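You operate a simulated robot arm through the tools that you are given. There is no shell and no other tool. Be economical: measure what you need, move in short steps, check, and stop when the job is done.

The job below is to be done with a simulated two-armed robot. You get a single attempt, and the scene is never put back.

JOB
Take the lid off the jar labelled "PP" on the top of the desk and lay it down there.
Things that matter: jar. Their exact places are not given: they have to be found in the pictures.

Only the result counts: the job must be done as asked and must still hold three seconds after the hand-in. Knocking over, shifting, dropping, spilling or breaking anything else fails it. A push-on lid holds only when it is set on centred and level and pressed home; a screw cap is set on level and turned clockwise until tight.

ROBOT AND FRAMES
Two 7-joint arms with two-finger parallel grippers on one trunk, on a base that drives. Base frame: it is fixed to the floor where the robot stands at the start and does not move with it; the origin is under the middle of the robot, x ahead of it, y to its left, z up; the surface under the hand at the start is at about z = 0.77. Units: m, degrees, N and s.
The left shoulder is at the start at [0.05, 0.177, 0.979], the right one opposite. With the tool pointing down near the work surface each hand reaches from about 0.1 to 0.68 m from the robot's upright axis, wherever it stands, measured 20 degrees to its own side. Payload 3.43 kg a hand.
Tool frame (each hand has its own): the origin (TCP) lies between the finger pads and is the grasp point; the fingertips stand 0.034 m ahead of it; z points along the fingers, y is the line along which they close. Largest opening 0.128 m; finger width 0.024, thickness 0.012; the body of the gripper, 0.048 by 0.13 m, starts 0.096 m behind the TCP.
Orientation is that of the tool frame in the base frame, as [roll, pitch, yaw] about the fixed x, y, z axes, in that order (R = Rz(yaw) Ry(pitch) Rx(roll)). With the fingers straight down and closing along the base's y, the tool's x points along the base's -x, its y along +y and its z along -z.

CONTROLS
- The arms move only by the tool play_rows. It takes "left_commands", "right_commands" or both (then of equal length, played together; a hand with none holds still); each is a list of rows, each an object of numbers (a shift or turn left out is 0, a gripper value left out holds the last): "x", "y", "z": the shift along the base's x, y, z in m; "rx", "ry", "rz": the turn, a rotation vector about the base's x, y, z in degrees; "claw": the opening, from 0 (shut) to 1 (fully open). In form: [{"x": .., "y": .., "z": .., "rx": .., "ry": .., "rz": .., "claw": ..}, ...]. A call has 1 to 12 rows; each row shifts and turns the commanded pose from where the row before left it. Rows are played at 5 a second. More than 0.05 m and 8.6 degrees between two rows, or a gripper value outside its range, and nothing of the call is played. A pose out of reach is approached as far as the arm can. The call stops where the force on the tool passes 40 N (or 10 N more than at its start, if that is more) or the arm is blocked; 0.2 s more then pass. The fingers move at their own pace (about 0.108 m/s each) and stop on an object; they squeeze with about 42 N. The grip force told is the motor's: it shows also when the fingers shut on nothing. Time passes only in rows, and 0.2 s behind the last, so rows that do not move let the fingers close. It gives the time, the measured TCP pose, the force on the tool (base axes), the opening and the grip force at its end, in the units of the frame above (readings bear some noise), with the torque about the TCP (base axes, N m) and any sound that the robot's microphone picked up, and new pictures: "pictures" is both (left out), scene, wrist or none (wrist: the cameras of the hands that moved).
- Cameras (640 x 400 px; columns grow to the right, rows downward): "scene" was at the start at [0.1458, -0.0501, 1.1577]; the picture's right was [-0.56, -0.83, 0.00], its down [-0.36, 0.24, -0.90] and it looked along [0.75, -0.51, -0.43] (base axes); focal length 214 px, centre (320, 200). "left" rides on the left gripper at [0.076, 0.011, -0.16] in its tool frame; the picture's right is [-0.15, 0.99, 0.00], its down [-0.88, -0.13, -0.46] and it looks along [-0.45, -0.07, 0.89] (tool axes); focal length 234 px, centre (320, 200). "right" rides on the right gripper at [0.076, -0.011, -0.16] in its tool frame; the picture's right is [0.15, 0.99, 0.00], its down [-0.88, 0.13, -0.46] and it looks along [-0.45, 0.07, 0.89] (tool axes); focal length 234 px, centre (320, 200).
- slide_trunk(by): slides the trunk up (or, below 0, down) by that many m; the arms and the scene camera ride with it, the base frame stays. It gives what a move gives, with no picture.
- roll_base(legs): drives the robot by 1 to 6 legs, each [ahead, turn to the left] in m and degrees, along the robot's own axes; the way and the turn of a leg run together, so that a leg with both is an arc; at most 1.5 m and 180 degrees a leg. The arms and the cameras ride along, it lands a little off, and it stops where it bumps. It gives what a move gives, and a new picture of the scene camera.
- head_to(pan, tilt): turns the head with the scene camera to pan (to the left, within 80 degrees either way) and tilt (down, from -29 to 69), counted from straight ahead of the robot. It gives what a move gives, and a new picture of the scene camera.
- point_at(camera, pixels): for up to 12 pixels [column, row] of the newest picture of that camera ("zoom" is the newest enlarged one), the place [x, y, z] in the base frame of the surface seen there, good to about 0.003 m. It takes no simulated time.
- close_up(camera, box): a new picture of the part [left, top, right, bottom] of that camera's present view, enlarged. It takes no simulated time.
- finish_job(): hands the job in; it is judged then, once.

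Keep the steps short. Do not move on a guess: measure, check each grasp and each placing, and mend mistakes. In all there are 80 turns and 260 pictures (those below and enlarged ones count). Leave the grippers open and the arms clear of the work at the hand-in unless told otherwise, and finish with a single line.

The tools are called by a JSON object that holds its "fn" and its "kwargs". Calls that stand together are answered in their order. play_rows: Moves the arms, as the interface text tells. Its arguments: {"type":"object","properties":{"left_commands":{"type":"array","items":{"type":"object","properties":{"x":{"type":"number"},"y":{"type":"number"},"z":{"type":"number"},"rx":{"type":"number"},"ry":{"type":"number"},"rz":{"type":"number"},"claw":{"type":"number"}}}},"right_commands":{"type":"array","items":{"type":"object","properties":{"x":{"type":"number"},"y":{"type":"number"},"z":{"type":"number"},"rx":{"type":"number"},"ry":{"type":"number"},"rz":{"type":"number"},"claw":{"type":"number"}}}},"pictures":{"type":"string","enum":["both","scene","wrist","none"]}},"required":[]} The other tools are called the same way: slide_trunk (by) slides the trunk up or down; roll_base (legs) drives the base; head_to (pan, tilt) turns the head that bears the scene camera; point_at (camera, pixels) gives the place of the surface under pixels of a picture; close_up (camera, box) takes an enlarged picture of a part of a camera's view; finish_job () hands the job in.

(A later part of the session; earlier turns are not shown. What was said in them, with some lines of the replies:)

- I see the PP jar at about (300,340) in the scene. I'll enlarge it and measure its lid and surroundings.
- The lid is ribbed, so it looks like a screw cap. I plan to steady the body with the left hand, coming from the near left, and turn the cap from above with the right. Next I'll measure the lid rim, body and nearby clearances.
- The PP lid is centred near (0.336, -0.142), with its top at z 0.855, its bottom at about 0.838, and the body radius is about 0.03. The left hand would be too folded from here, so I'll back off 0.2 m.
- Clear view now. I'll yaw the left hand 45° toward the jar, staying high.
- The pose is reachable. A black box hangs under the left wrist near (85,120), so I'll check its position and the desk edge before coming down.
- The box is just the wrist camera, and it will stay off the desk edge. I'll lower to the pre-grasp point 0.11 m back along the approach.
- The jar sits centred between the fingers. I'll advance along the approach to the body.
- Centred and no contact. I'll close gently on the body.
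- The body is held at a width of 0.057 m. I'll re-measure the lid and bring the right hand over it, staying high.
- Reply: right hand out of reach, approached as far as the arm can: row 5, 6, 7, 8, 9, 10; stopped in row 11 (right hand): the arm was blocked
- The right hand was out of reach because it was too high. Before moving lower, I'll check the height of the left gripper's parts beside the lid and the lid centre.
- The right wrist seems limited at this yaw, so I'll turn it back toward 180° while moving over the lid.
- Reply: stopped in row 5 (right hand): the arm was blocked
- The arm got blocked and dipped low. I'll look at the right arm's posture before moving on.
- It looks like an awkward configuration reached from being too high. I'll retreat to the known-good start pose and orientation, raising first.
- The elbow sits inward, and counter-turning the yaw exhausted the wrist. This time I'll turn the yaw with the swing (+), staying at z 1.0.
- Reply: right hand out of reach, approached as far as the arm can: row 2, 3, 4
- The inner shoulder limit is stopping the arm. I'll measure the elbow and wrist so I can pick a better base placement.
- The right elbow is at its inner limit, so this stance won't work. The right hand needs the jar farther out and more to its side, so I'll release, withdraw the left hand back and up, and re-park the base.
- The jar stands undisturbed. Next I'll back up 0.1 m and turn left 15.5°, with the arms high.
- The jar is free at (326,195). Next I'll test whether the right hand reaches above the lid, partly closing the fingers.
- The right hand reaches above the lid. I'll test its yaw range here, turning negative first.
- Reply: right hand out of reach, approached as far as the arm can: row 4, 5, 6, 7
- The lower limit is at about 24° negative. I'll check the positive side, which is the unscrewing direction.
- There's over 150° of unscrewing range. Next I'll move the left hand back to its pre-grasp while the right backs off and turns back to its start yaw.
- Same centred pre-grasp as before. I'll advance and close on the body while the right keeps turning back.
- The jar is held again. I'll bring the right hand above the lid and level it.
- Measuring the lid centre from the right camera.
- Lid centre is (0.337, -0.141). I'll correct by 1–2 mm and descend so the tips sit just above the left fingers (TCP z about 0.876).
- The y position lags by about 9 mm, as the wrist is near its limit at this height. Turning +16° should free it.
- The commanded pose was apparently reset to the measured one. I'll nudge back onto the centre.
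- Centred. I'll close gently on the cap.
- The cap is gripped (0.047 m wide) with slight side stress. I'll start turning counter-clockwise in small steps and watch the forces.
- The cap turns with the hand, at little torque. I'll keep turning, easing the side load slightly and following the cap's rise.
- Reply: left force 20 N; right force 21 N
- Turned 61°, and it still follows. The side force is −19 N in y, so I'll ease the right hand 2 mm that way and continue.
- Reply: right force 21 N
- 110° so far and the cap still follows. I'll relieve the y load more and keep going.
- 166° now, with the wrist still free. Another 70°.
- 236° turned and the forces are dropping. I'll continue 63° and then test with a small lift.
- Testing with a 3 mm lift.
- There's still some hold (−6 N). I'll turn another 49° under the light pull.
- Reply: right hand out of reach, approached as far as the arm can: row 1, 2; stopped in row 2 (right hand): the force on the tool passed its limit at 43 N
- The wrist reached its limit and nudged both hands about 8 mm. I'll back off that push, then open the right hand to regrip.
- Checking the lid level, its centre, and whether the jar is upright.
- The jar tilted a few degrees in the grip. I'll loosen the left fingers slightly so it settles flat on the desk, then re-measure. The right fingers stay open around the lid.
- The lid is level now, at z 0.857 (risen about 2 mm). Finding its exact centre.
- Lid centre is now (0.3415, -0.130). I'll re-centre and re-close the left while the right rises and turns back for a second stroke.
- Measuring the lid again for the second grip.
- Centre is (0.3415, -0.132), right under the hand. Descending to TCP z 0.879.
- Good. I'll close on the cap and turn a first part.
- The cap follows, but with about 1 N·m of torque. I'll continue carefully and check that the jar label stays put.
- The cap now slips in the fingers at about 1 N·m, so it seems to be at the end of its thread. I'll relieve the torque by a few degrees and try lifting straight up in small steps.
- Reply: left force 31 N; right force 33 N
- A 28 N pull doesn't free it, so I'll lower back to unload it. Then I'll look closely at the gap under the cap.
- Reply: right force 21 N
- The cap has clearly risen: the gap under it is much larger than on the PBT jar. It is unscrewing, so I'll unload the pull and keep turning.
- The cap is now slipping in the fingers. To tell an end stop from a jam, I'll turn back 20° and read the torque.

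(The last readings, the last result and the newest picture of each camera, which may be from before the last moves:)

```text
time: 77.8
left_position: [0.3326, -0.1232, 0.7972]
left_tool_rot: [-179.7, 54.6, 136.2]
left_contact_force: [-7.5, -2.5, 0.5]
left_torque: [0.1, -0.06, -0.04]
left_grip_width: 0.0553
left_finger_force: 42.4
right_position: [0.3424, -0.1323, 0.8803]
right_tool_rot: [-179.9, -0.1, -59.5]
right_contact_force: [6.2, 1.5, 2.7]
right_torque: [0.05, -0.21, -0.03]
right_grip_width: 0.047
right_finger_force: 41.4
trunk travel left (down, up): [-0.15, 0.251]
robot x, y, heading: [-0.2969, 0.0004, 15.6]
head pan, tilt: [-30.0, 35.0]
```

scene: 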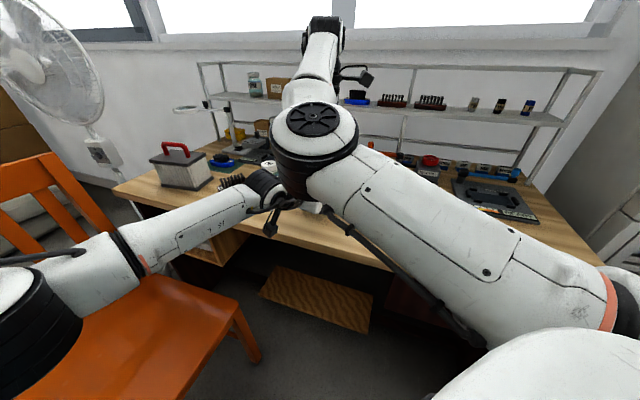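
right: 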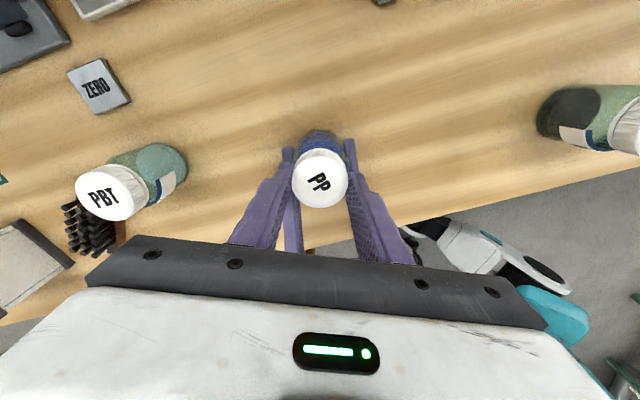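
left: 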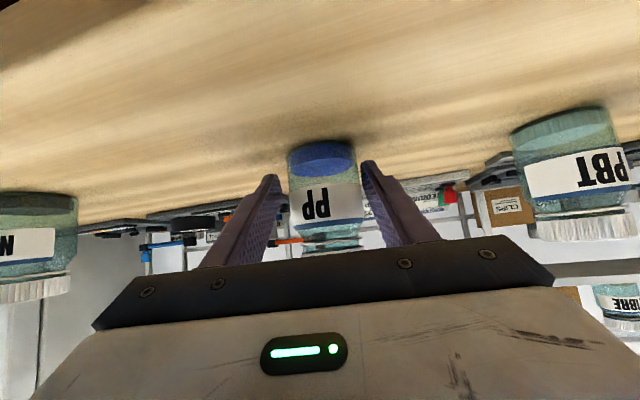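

Turning back is free, so it's an end stop. My earlier lift was done 6° short of the stop. I'll turn up to the stop and lift from there.

{"fn": "play_rows", "kwargs": {"right_commands": [{"rz": 6}, {"rz": 6}, {"rz": 6}, {"rz": 4}, {"z": 0.0015}, {"z": 0.0015}, {"z": 0.0015}, {"z": 0.0015}, {}], "pictures": "wrist"}}

{"fn": "close_up", "kwargs": {"camera": "left", "box": [285, 215, 365, 265]}}

```text
time: 79.8
left_position: [0.3335, -0.1226, 0.7967]
left_tool_rot: [-179.9, 54.6, 136.4]
left_contact_force: [-3.9, 1.2, 2.6]
left_torque: [-0.15, -0.29, 0.0]
left_grip_width: 0.0553
left_finger_force: 42.1
right_position: [0.342, -0.1302, 0.8866]
right_tool_rot: [-179.9, -0.3, -37.2]
right_contact_force: [3.8, -2.0, -3.0]
right_torque: [-0.06, -0.09, -0.06]
right_grip_width: 0.0469
right_finger_force: 41.8
trunk travel left (down, up): [-0.15, 0.251]
robot x, y, heading: [-0.3006, -0.0058, 15.9]
head pan, tilt: [-30.0, 35.0]
```

right: 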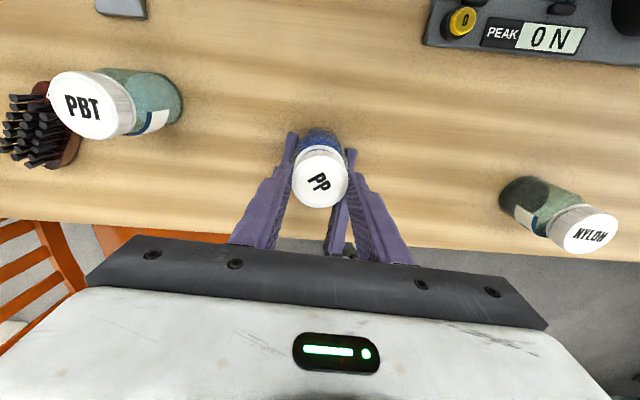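

```text
8.00 times, centred on (325, 240) of left
```

zoom: 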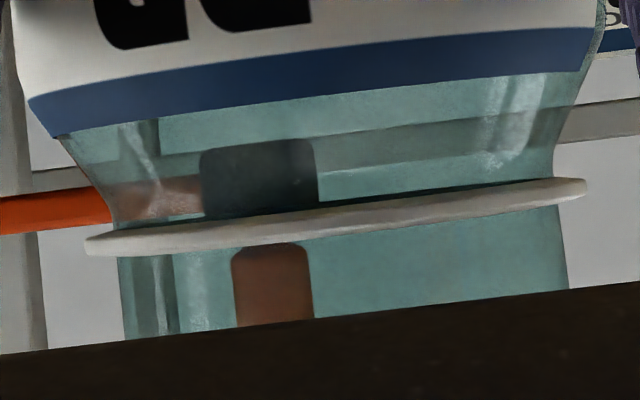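

Now the lid comes up freely, only 3 N, and it's out of the gap view. I'll lift straight up.

{"fn": "play_rows", "kwargs": {"right_commands": [{"z": 0.004}, {"z": 0.006}, {"z": 0.01}, {"z": 0.02}, {"z": 0.02}, {}], "pictures": "both"}}

```text
time: 81.2
left_position: [0.3325, -0.1222, 0.7972]
left_tool_rot: [-179.6, 54.6, 136.3]
left_contact_force: [-0.6, 0.0, -0.3]
left_torque: [0.09, 0.01, -0.01]
left_grip_width: 0.0554
left_finger_force: 42.1
right_position: [0.3424, -0.1313, 0.9449]
right_tool_rot: [180.0, -0.2, -37.3]
right_contact_force: [-0.6, 1.0, -0.8]
right_torque: [-0.01, -0.01, 0.01]
right_grip_width: 0.0472
right_finger_force: 42.5
trunk travel left (down, up): [-0.15, 0.251]
robot x, y, heading: [-0.2965, -0.0005, 15.7]
head pan, tilt: [-30.0, 35.0]
```

scene: 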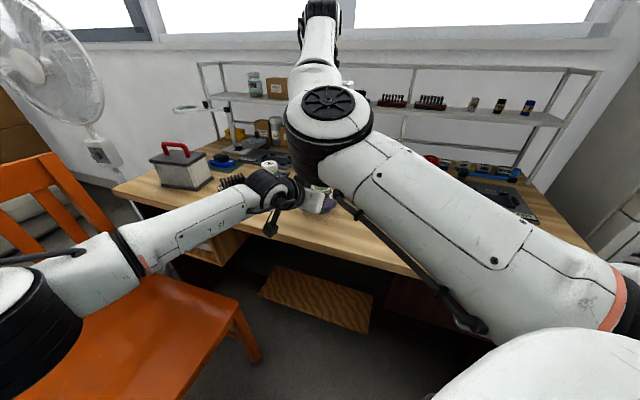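
right: 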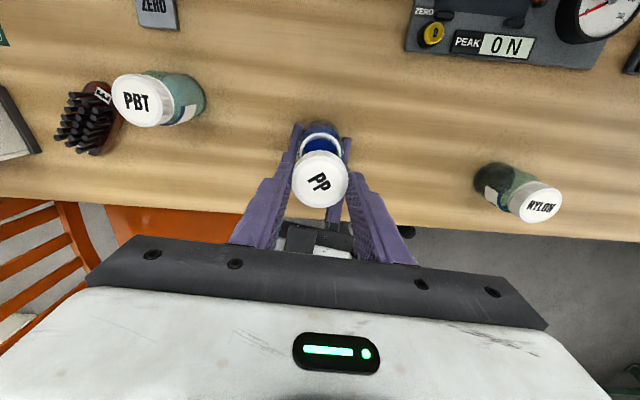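

The lid is off and the jar mouth is visible. Checking the landing spot between PP and NYLON.

{"fn": "point_at", "kwargs": {"camera": "right", "pixels": [[400, 160], [420, 120], [440, 180], [420, 150], [405, 60], [500, 170], [420, 200]]}}

{"fn": "play_rows", "kwargs": {"right_commands": [{"x": -0.008, "y": -0.026}, {"x": -0.009, "y": -0.026}, {"x": -0.009, "y": -0.026}, {"x": -0.008, "y": -0.026}, {"x": -0.008, "y": -0.025}, {}], "pictures": "both"}}

```text
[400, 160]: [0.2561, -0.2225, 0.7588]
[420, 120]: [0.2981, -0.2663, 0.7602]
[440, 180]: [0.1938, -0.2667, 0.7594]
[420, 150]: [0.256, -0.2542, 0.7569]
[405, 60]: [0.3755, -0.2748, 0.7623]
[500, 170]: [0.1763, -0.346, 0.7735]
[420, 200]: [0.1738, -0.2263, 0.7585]
```

```text
time: 82.6
left_position: [0.3331, -0.1213, 0.7983]
left_tool_rot: [-179.9, 54.6, 136.4]
left_contact_force: [-1.7, -0.4, 0.0]
left_torque: [0.03, 0.01, -0.02]
left_grip_width: 0.0554
left_finger_force: 41.7
right_position: [0.2994, -0.2605, 0.947]
right_tool_rot: [-179.9, -0.2, -37.3]
right_contact_force: [0.4, -0.1, 0.2]
right_torque: [-0.01, -0.03, -0.01]
right_grip_width: 0.0471
right_finger_force: 42.1
trunk travel left (down, up): [-0.15, 0.251]
robot x, y, heading: [-0.2988, -0.0041, 16.0]
head pan, tilt: [-30.0, 35.0]
```

scene: 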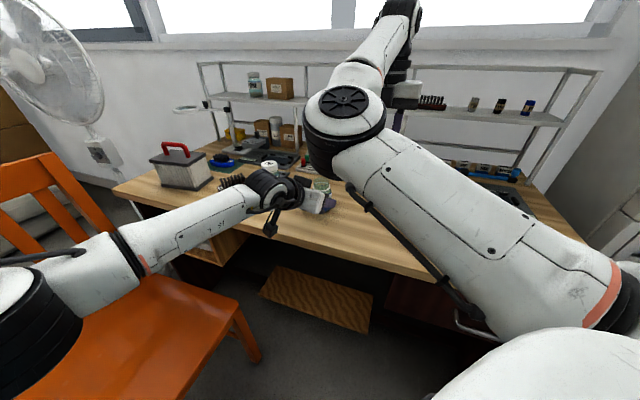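
right: 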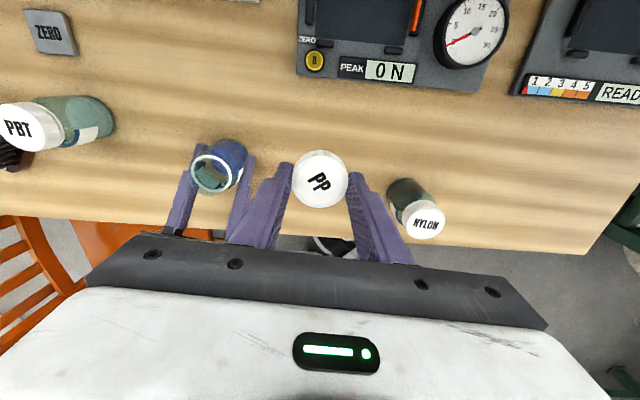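

The area is clear. I'll lower to just above the desk, then ease down.

{"fn": "play_rows", "kwargs": {"right_commands": [{"z": -0.03}, {"z": -0.03}, {"z": -0.03}, {"z": -0.03}, {"z": -0.012}, {}], "pictures": "wrist"}}

```text
time: 84.0
left_position: [0.3329, -0.1228, 0.7962]
left_tool_rot: [-179.9, 54.8, 136.3]
left_contact_force: [0.1, -0.6, -0.5]
left_torque: [0.02, 0.01, 0.02]
left_grip_width: 0.0555
left_finger_force: 42.1
right_position: [0.302, -0.2598, 0.8112]
right_tool_rot: [-179.9, -0.2, -37.3]
right_contact_force: [0.6, 0.0, 0.0]
right_torque: [0.01, -0.01, 0.0]
right_grip_width: 0.0471
right_finger_force: 42.0
trunk travel left (down, up): [-0.15, 0.251]
robot x, y, heading: [-0.2987, -0.0014, 15.9]
head pan, tilt: [-30.0, 35.0]
```

right: 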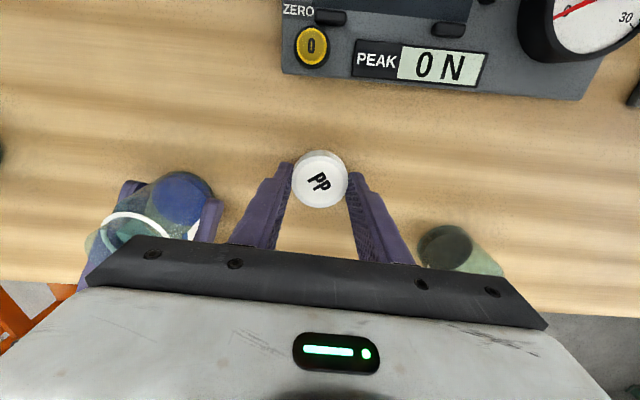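

{"fn": "play_rows", "kwargs": {"right_commands": [{"z": -0.002}, {"z": -0.002}, {"z": -0.002}, {"z": -0.0015}, {}], "pictures": "none"}}

{"fn": "point_at", "kwargs": {"camera": "right", "pixels": [[320, 165], [320, 200], [320, 180]]}}

```text
time: 85.2
left_position: [0.3331, -0.1217, 0.7971]
left_tool_rot: [-179.7, 54.5, 136.3]
left_contact_force: [0.6, -0.3, -0.5]
left_torque: [0.02, 0.05, -0.03]
left_grip_width: 0.0554
left_finger_force: 42.1
right_position: [0.3003, -0.259, 0.8048]
right_tool_rot: [-179.9, -0.1, -37.2]
right_contact_force: [1.2, -0.7, 0.0]
right_torque: [0.01, 0.02, 0.01]
right_grip_width: 0.047
right_finger_force: 41.7
trunk travel left (down, up): [-0.15, 0.251]
robot x, y, heading: [-0.2998, -0.0012, 16.1]
head pan, tilt: [-30.0, 35.0]
```

```text
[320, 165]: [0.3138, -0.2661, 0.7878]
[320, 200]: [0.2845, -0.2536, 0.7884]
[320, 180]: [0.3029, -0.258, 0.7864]
```

The lid bottom should be about 2–3 mm above the desk. Millimetre steps now.

{"fn": "play_rows", "kwargs": {"right_commands": [{"z": -0.001}, {"z": -0.001}, {"z": -0.001}, {}], "pictures": "none"}}

```text
time: 86.2
left_position: [0.3317, -0.1222, 0.7971]
left_tool_rot: [-179.7, 54.6, 136.4]
left_contact_force: [-0.6, -0.2, -0.5]
left_torque: [0.05, 0.0, -0.01]
left_grip_width: 0.0552
left_finger_force: 42.2
right_position: [0.301, -0.2596, 0.8033]
right_tool_rot: [-179.9, -0.2, -37.3]
right_contact_force: [-0.3, 0.1, -0.6]
right_torque: [0.0, -0.03, 0.0]
right_grip_width: 0.0468
right_finger_force: 42.0
trunk travel left (down, up): [-0.15, 0.251]
robot x, y, heading: [-0.2972, 0.0008, 16.0]
head pan, tilt: [-30.0, 35.0]
```

{"fn": "play_rows", "kwargs": {"right_commands": [{"z": -0.001}, {"z": -0.001}, {"z": -0.001}, {}], "pictures": "none"}}

```text
time: 87.2
left_position: [0.3337, -0.1223, 0.7977]
left_tool_rot: [-179.6, 54.7, 136.3]
left_contact_force: [0.0, -0.3, -1.5]
left_torque: [0.01, 0.01, 0.01]
left_grip_width: 0.0551
left_finger_force: 41.7
right_position: [0.3006, -0.2593, 0.8007]
right_tool_rot: [-179.9, -0.2, -37.4]
right_contact_force: [-1.5, 0.2, 1.9]
right_torque: [-0.01, 0.05, 0.03]
right_grip_width: 0.0472
right_finger_force: 42.2
trunk travel left (down, up): [-0.15, 0.251]
robot x, y, heading: [-0.299, -0.0034, 16.0]
head pan, tilt: [-30.0, 35.0]
```

The first light touch reads about 2 N. One more millimetre, then I'll open gently.

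{"fn": "play_rows", "kwargs": {"right_commands": [{"z": -0.001}, {}, {"claw": 0.4}, {"claw": 0.45}, {"claw": 0.55}, {"claw": 0.6}, {}], "pictures": "wrist"}}

{"fn": "point_at", "kwargs": {"camera": "right", "pixels": [[320, 165], [320, 200], [320, 180], [300, 180], [340, 180]]}}

```text
time: 88.8
left_position: [0.3331, -0.1219, 0.7973]
left_tool_rot: [-179.7, 54.6, 136.3]
left_contact_force: [-0.1, -0.7, -0.6]
left_torque: [0.0, 0.01, -0.01]
left_grip_width: 0.055
left_finger_force: 42.1
right_position: [0.3018, -0.2612, 0.7992]
right_tool_rot: [-179.9, -0.2, -37.3]
right_contact_force: [0.3, -0.2, -0.8]
right_torque: [0.02, 0.02, 0.01]
right_grip_width: 0.077
right_finger_force: 0.0
trunk travel left (down, up): [-0.15, 0.251]
robot x, y, heading: [-0.2996, 0.0009, 16.2]
head pan, tilt: [-30.0, 35.0]
```

right: 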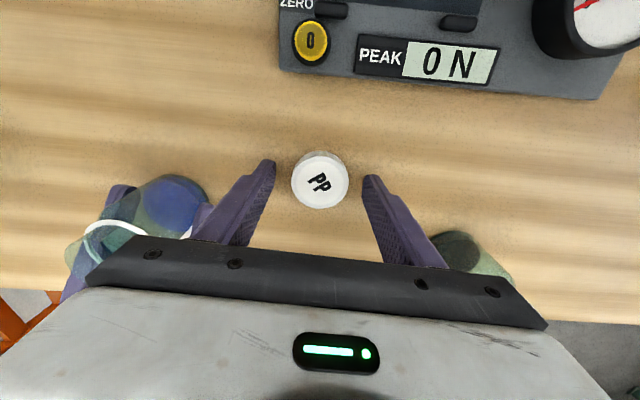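

```text
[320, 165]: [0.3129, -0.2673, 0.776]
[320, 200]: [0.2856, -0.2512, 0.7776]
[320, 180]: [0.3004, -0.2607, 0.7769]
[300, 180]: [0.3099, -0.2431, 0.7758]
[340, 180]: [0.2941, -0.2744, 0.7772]
```

The lid lies flat on the desk. I'll raise the right hand, then gently release the jar with the left.

{"fn": "play_rows", "kwargs": {"right_commands": [{"z": 0.01}, {"z": 0.02}, {"z": 0.03}, {"z": 0.04}, {"z": 0.04}, {"z": 0.04}, {"z": 0.02}, {"x": -0.01, "y": -0.02}, {}], "left_commands": [{}, {}, {}, {"claw": 0.44}, {"claw": 0.46}, {"claw": 0.5}, {"claw": 0.6}, {"claw": 0.8}, {"claw": 1}]}}

```text
time: 90.8
left_position: [0.3331, -0.1217, 0.7965]
left_tool_rot: [-179.8, 54.6, 136.3]
left_contact_force: [-0.9, -0.4, 0.6]
left_torque: [0.02, 0.01, 0.03]
left_grip_width: 0.1279
left_finger_force: 0.1
right_position: [0.2908, -0.2802, 1.0]
right_tool_rot: [-179.9, -0.2, -37.2]
right_contact_force: [-0.2, -0.4, -0.1]
right_torque: [0.0, 0.0, 0.01]
right_grip_width: 0.0767
right_finger_force: 0.0
trunk travel left (down, up): [-0.15, 0.251]
robot x, y, heading: [-0.2982, -0.0032, 16.0]
head pan, tilt: [-30.0, 35.0]
```

scene: 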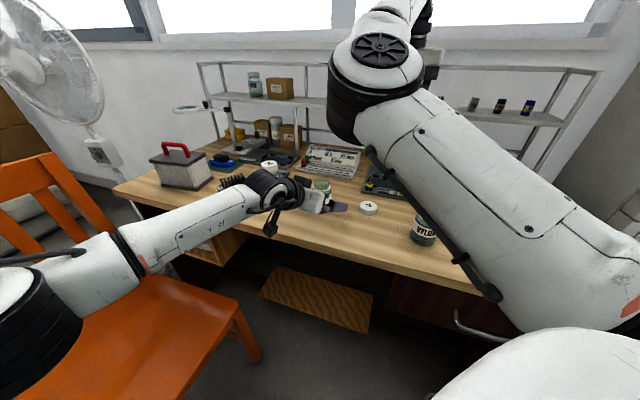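
right: 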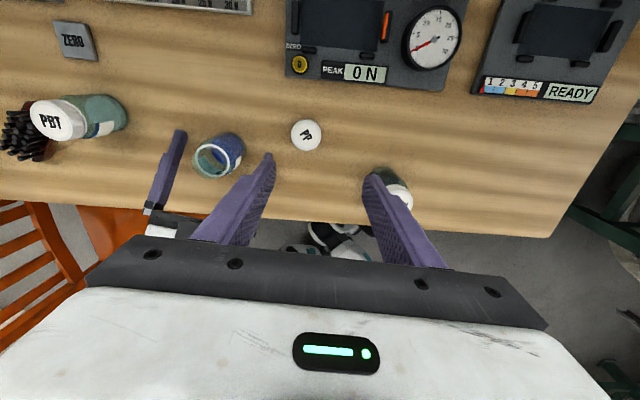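
left: 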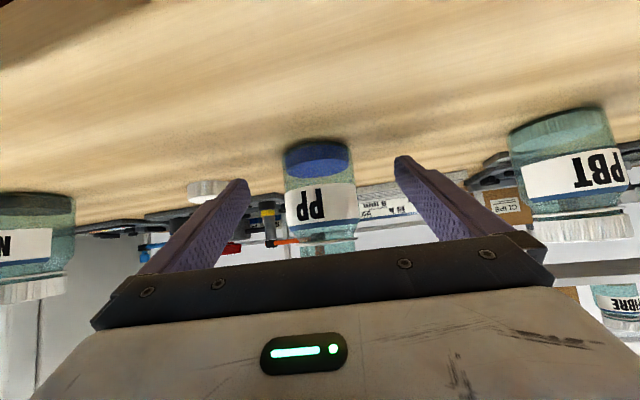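

The jar stands upright with its mouth open, clear of both fingers. I'll withdraw the left hand along its approach and open the right.

{"fn": "play_rows", "kwargs": {"left_commands": [{"x": -0.016, "y": 0.016, "z": 0.016}, {"x": -0.02, "y": 0.02, "z": 0.02}, {"x": -0.025, "y": 0.025, "z": 0.025}, {"x": -0.025, "y": 0.025, "z": 0.03}, {"z": 0.04}, {"z": 0.04}, {"z": 0.03}, {}], "right_commands": [{"claw": 1}, {}, {}, {}, {}, {}, {}, {}]}}

{"fn": "close_up", "kwargs": {"camera": "right", "box": [170, 80, 410, 230]}}

```text
time: 92.6
left_position: [0.2451, -0.0352, 0.9982]
left_tool_rot: [-179.7, 54.6, 136.3]
left_contact_force: [-0.2, -0.6, 1.0]
left_torque: [0.02, 0.02, 0.0]
left_grip_width: 0.1282
left_finger_force: 0.1
right_position: [0.2906, -0.2794, 1.0006]
right_tool_rot: [-179.9, -0.3, -37.3]
right_contact_force: [0.9, 0.3, -0.3]
right_torque: [-0.01, 0.0, 0.01]
right_grip_width: 0.128
right_finger_force: 0.0
trunk travel left (down, up): [-0.15, 0.251]
robot x, y, heading: [-0.2941, 0.0018, 15.6]
head pan, tilt: [-30.0, 35.0]
```

scene: 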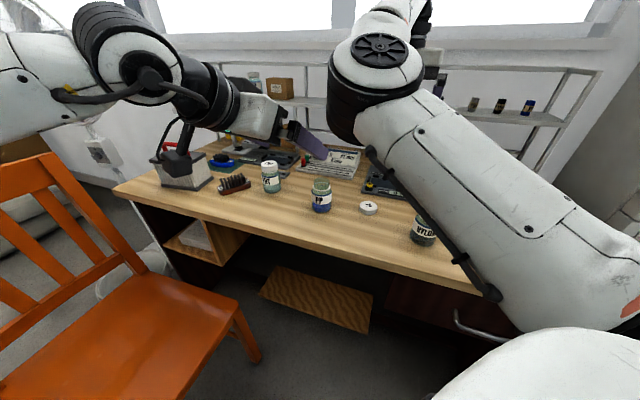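
right: 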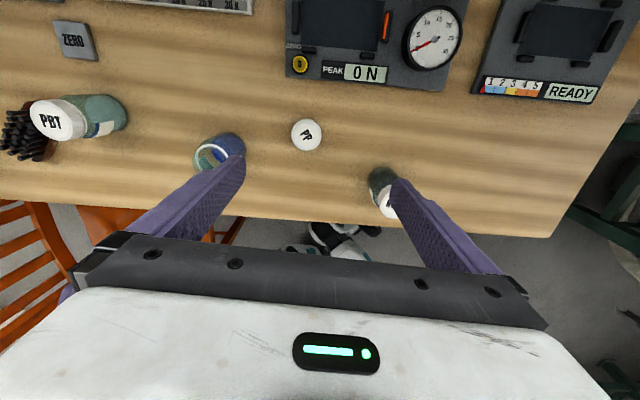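
left: 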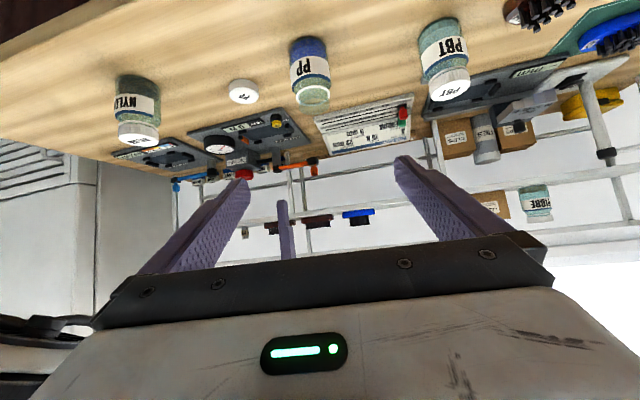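

```text
2.67 times, centred on (290, 155) of right
```

zoom: 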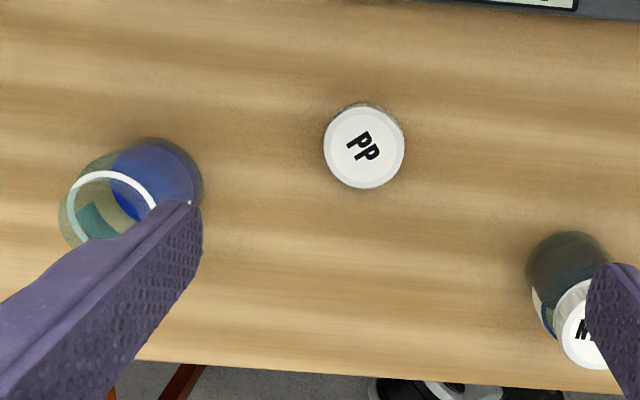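

The jar is open and upright, the lid lies flat on the desk, nothing else was disturbed, and both hands are open and clear. Handing in.

{"fn": "finish_job", "kwargs": {}}

```text
The job is handed in.
```

The "PP" jar's lid is off and lying flat on the desk beside the jar, which stands open and upright about 1 cm from where it started.
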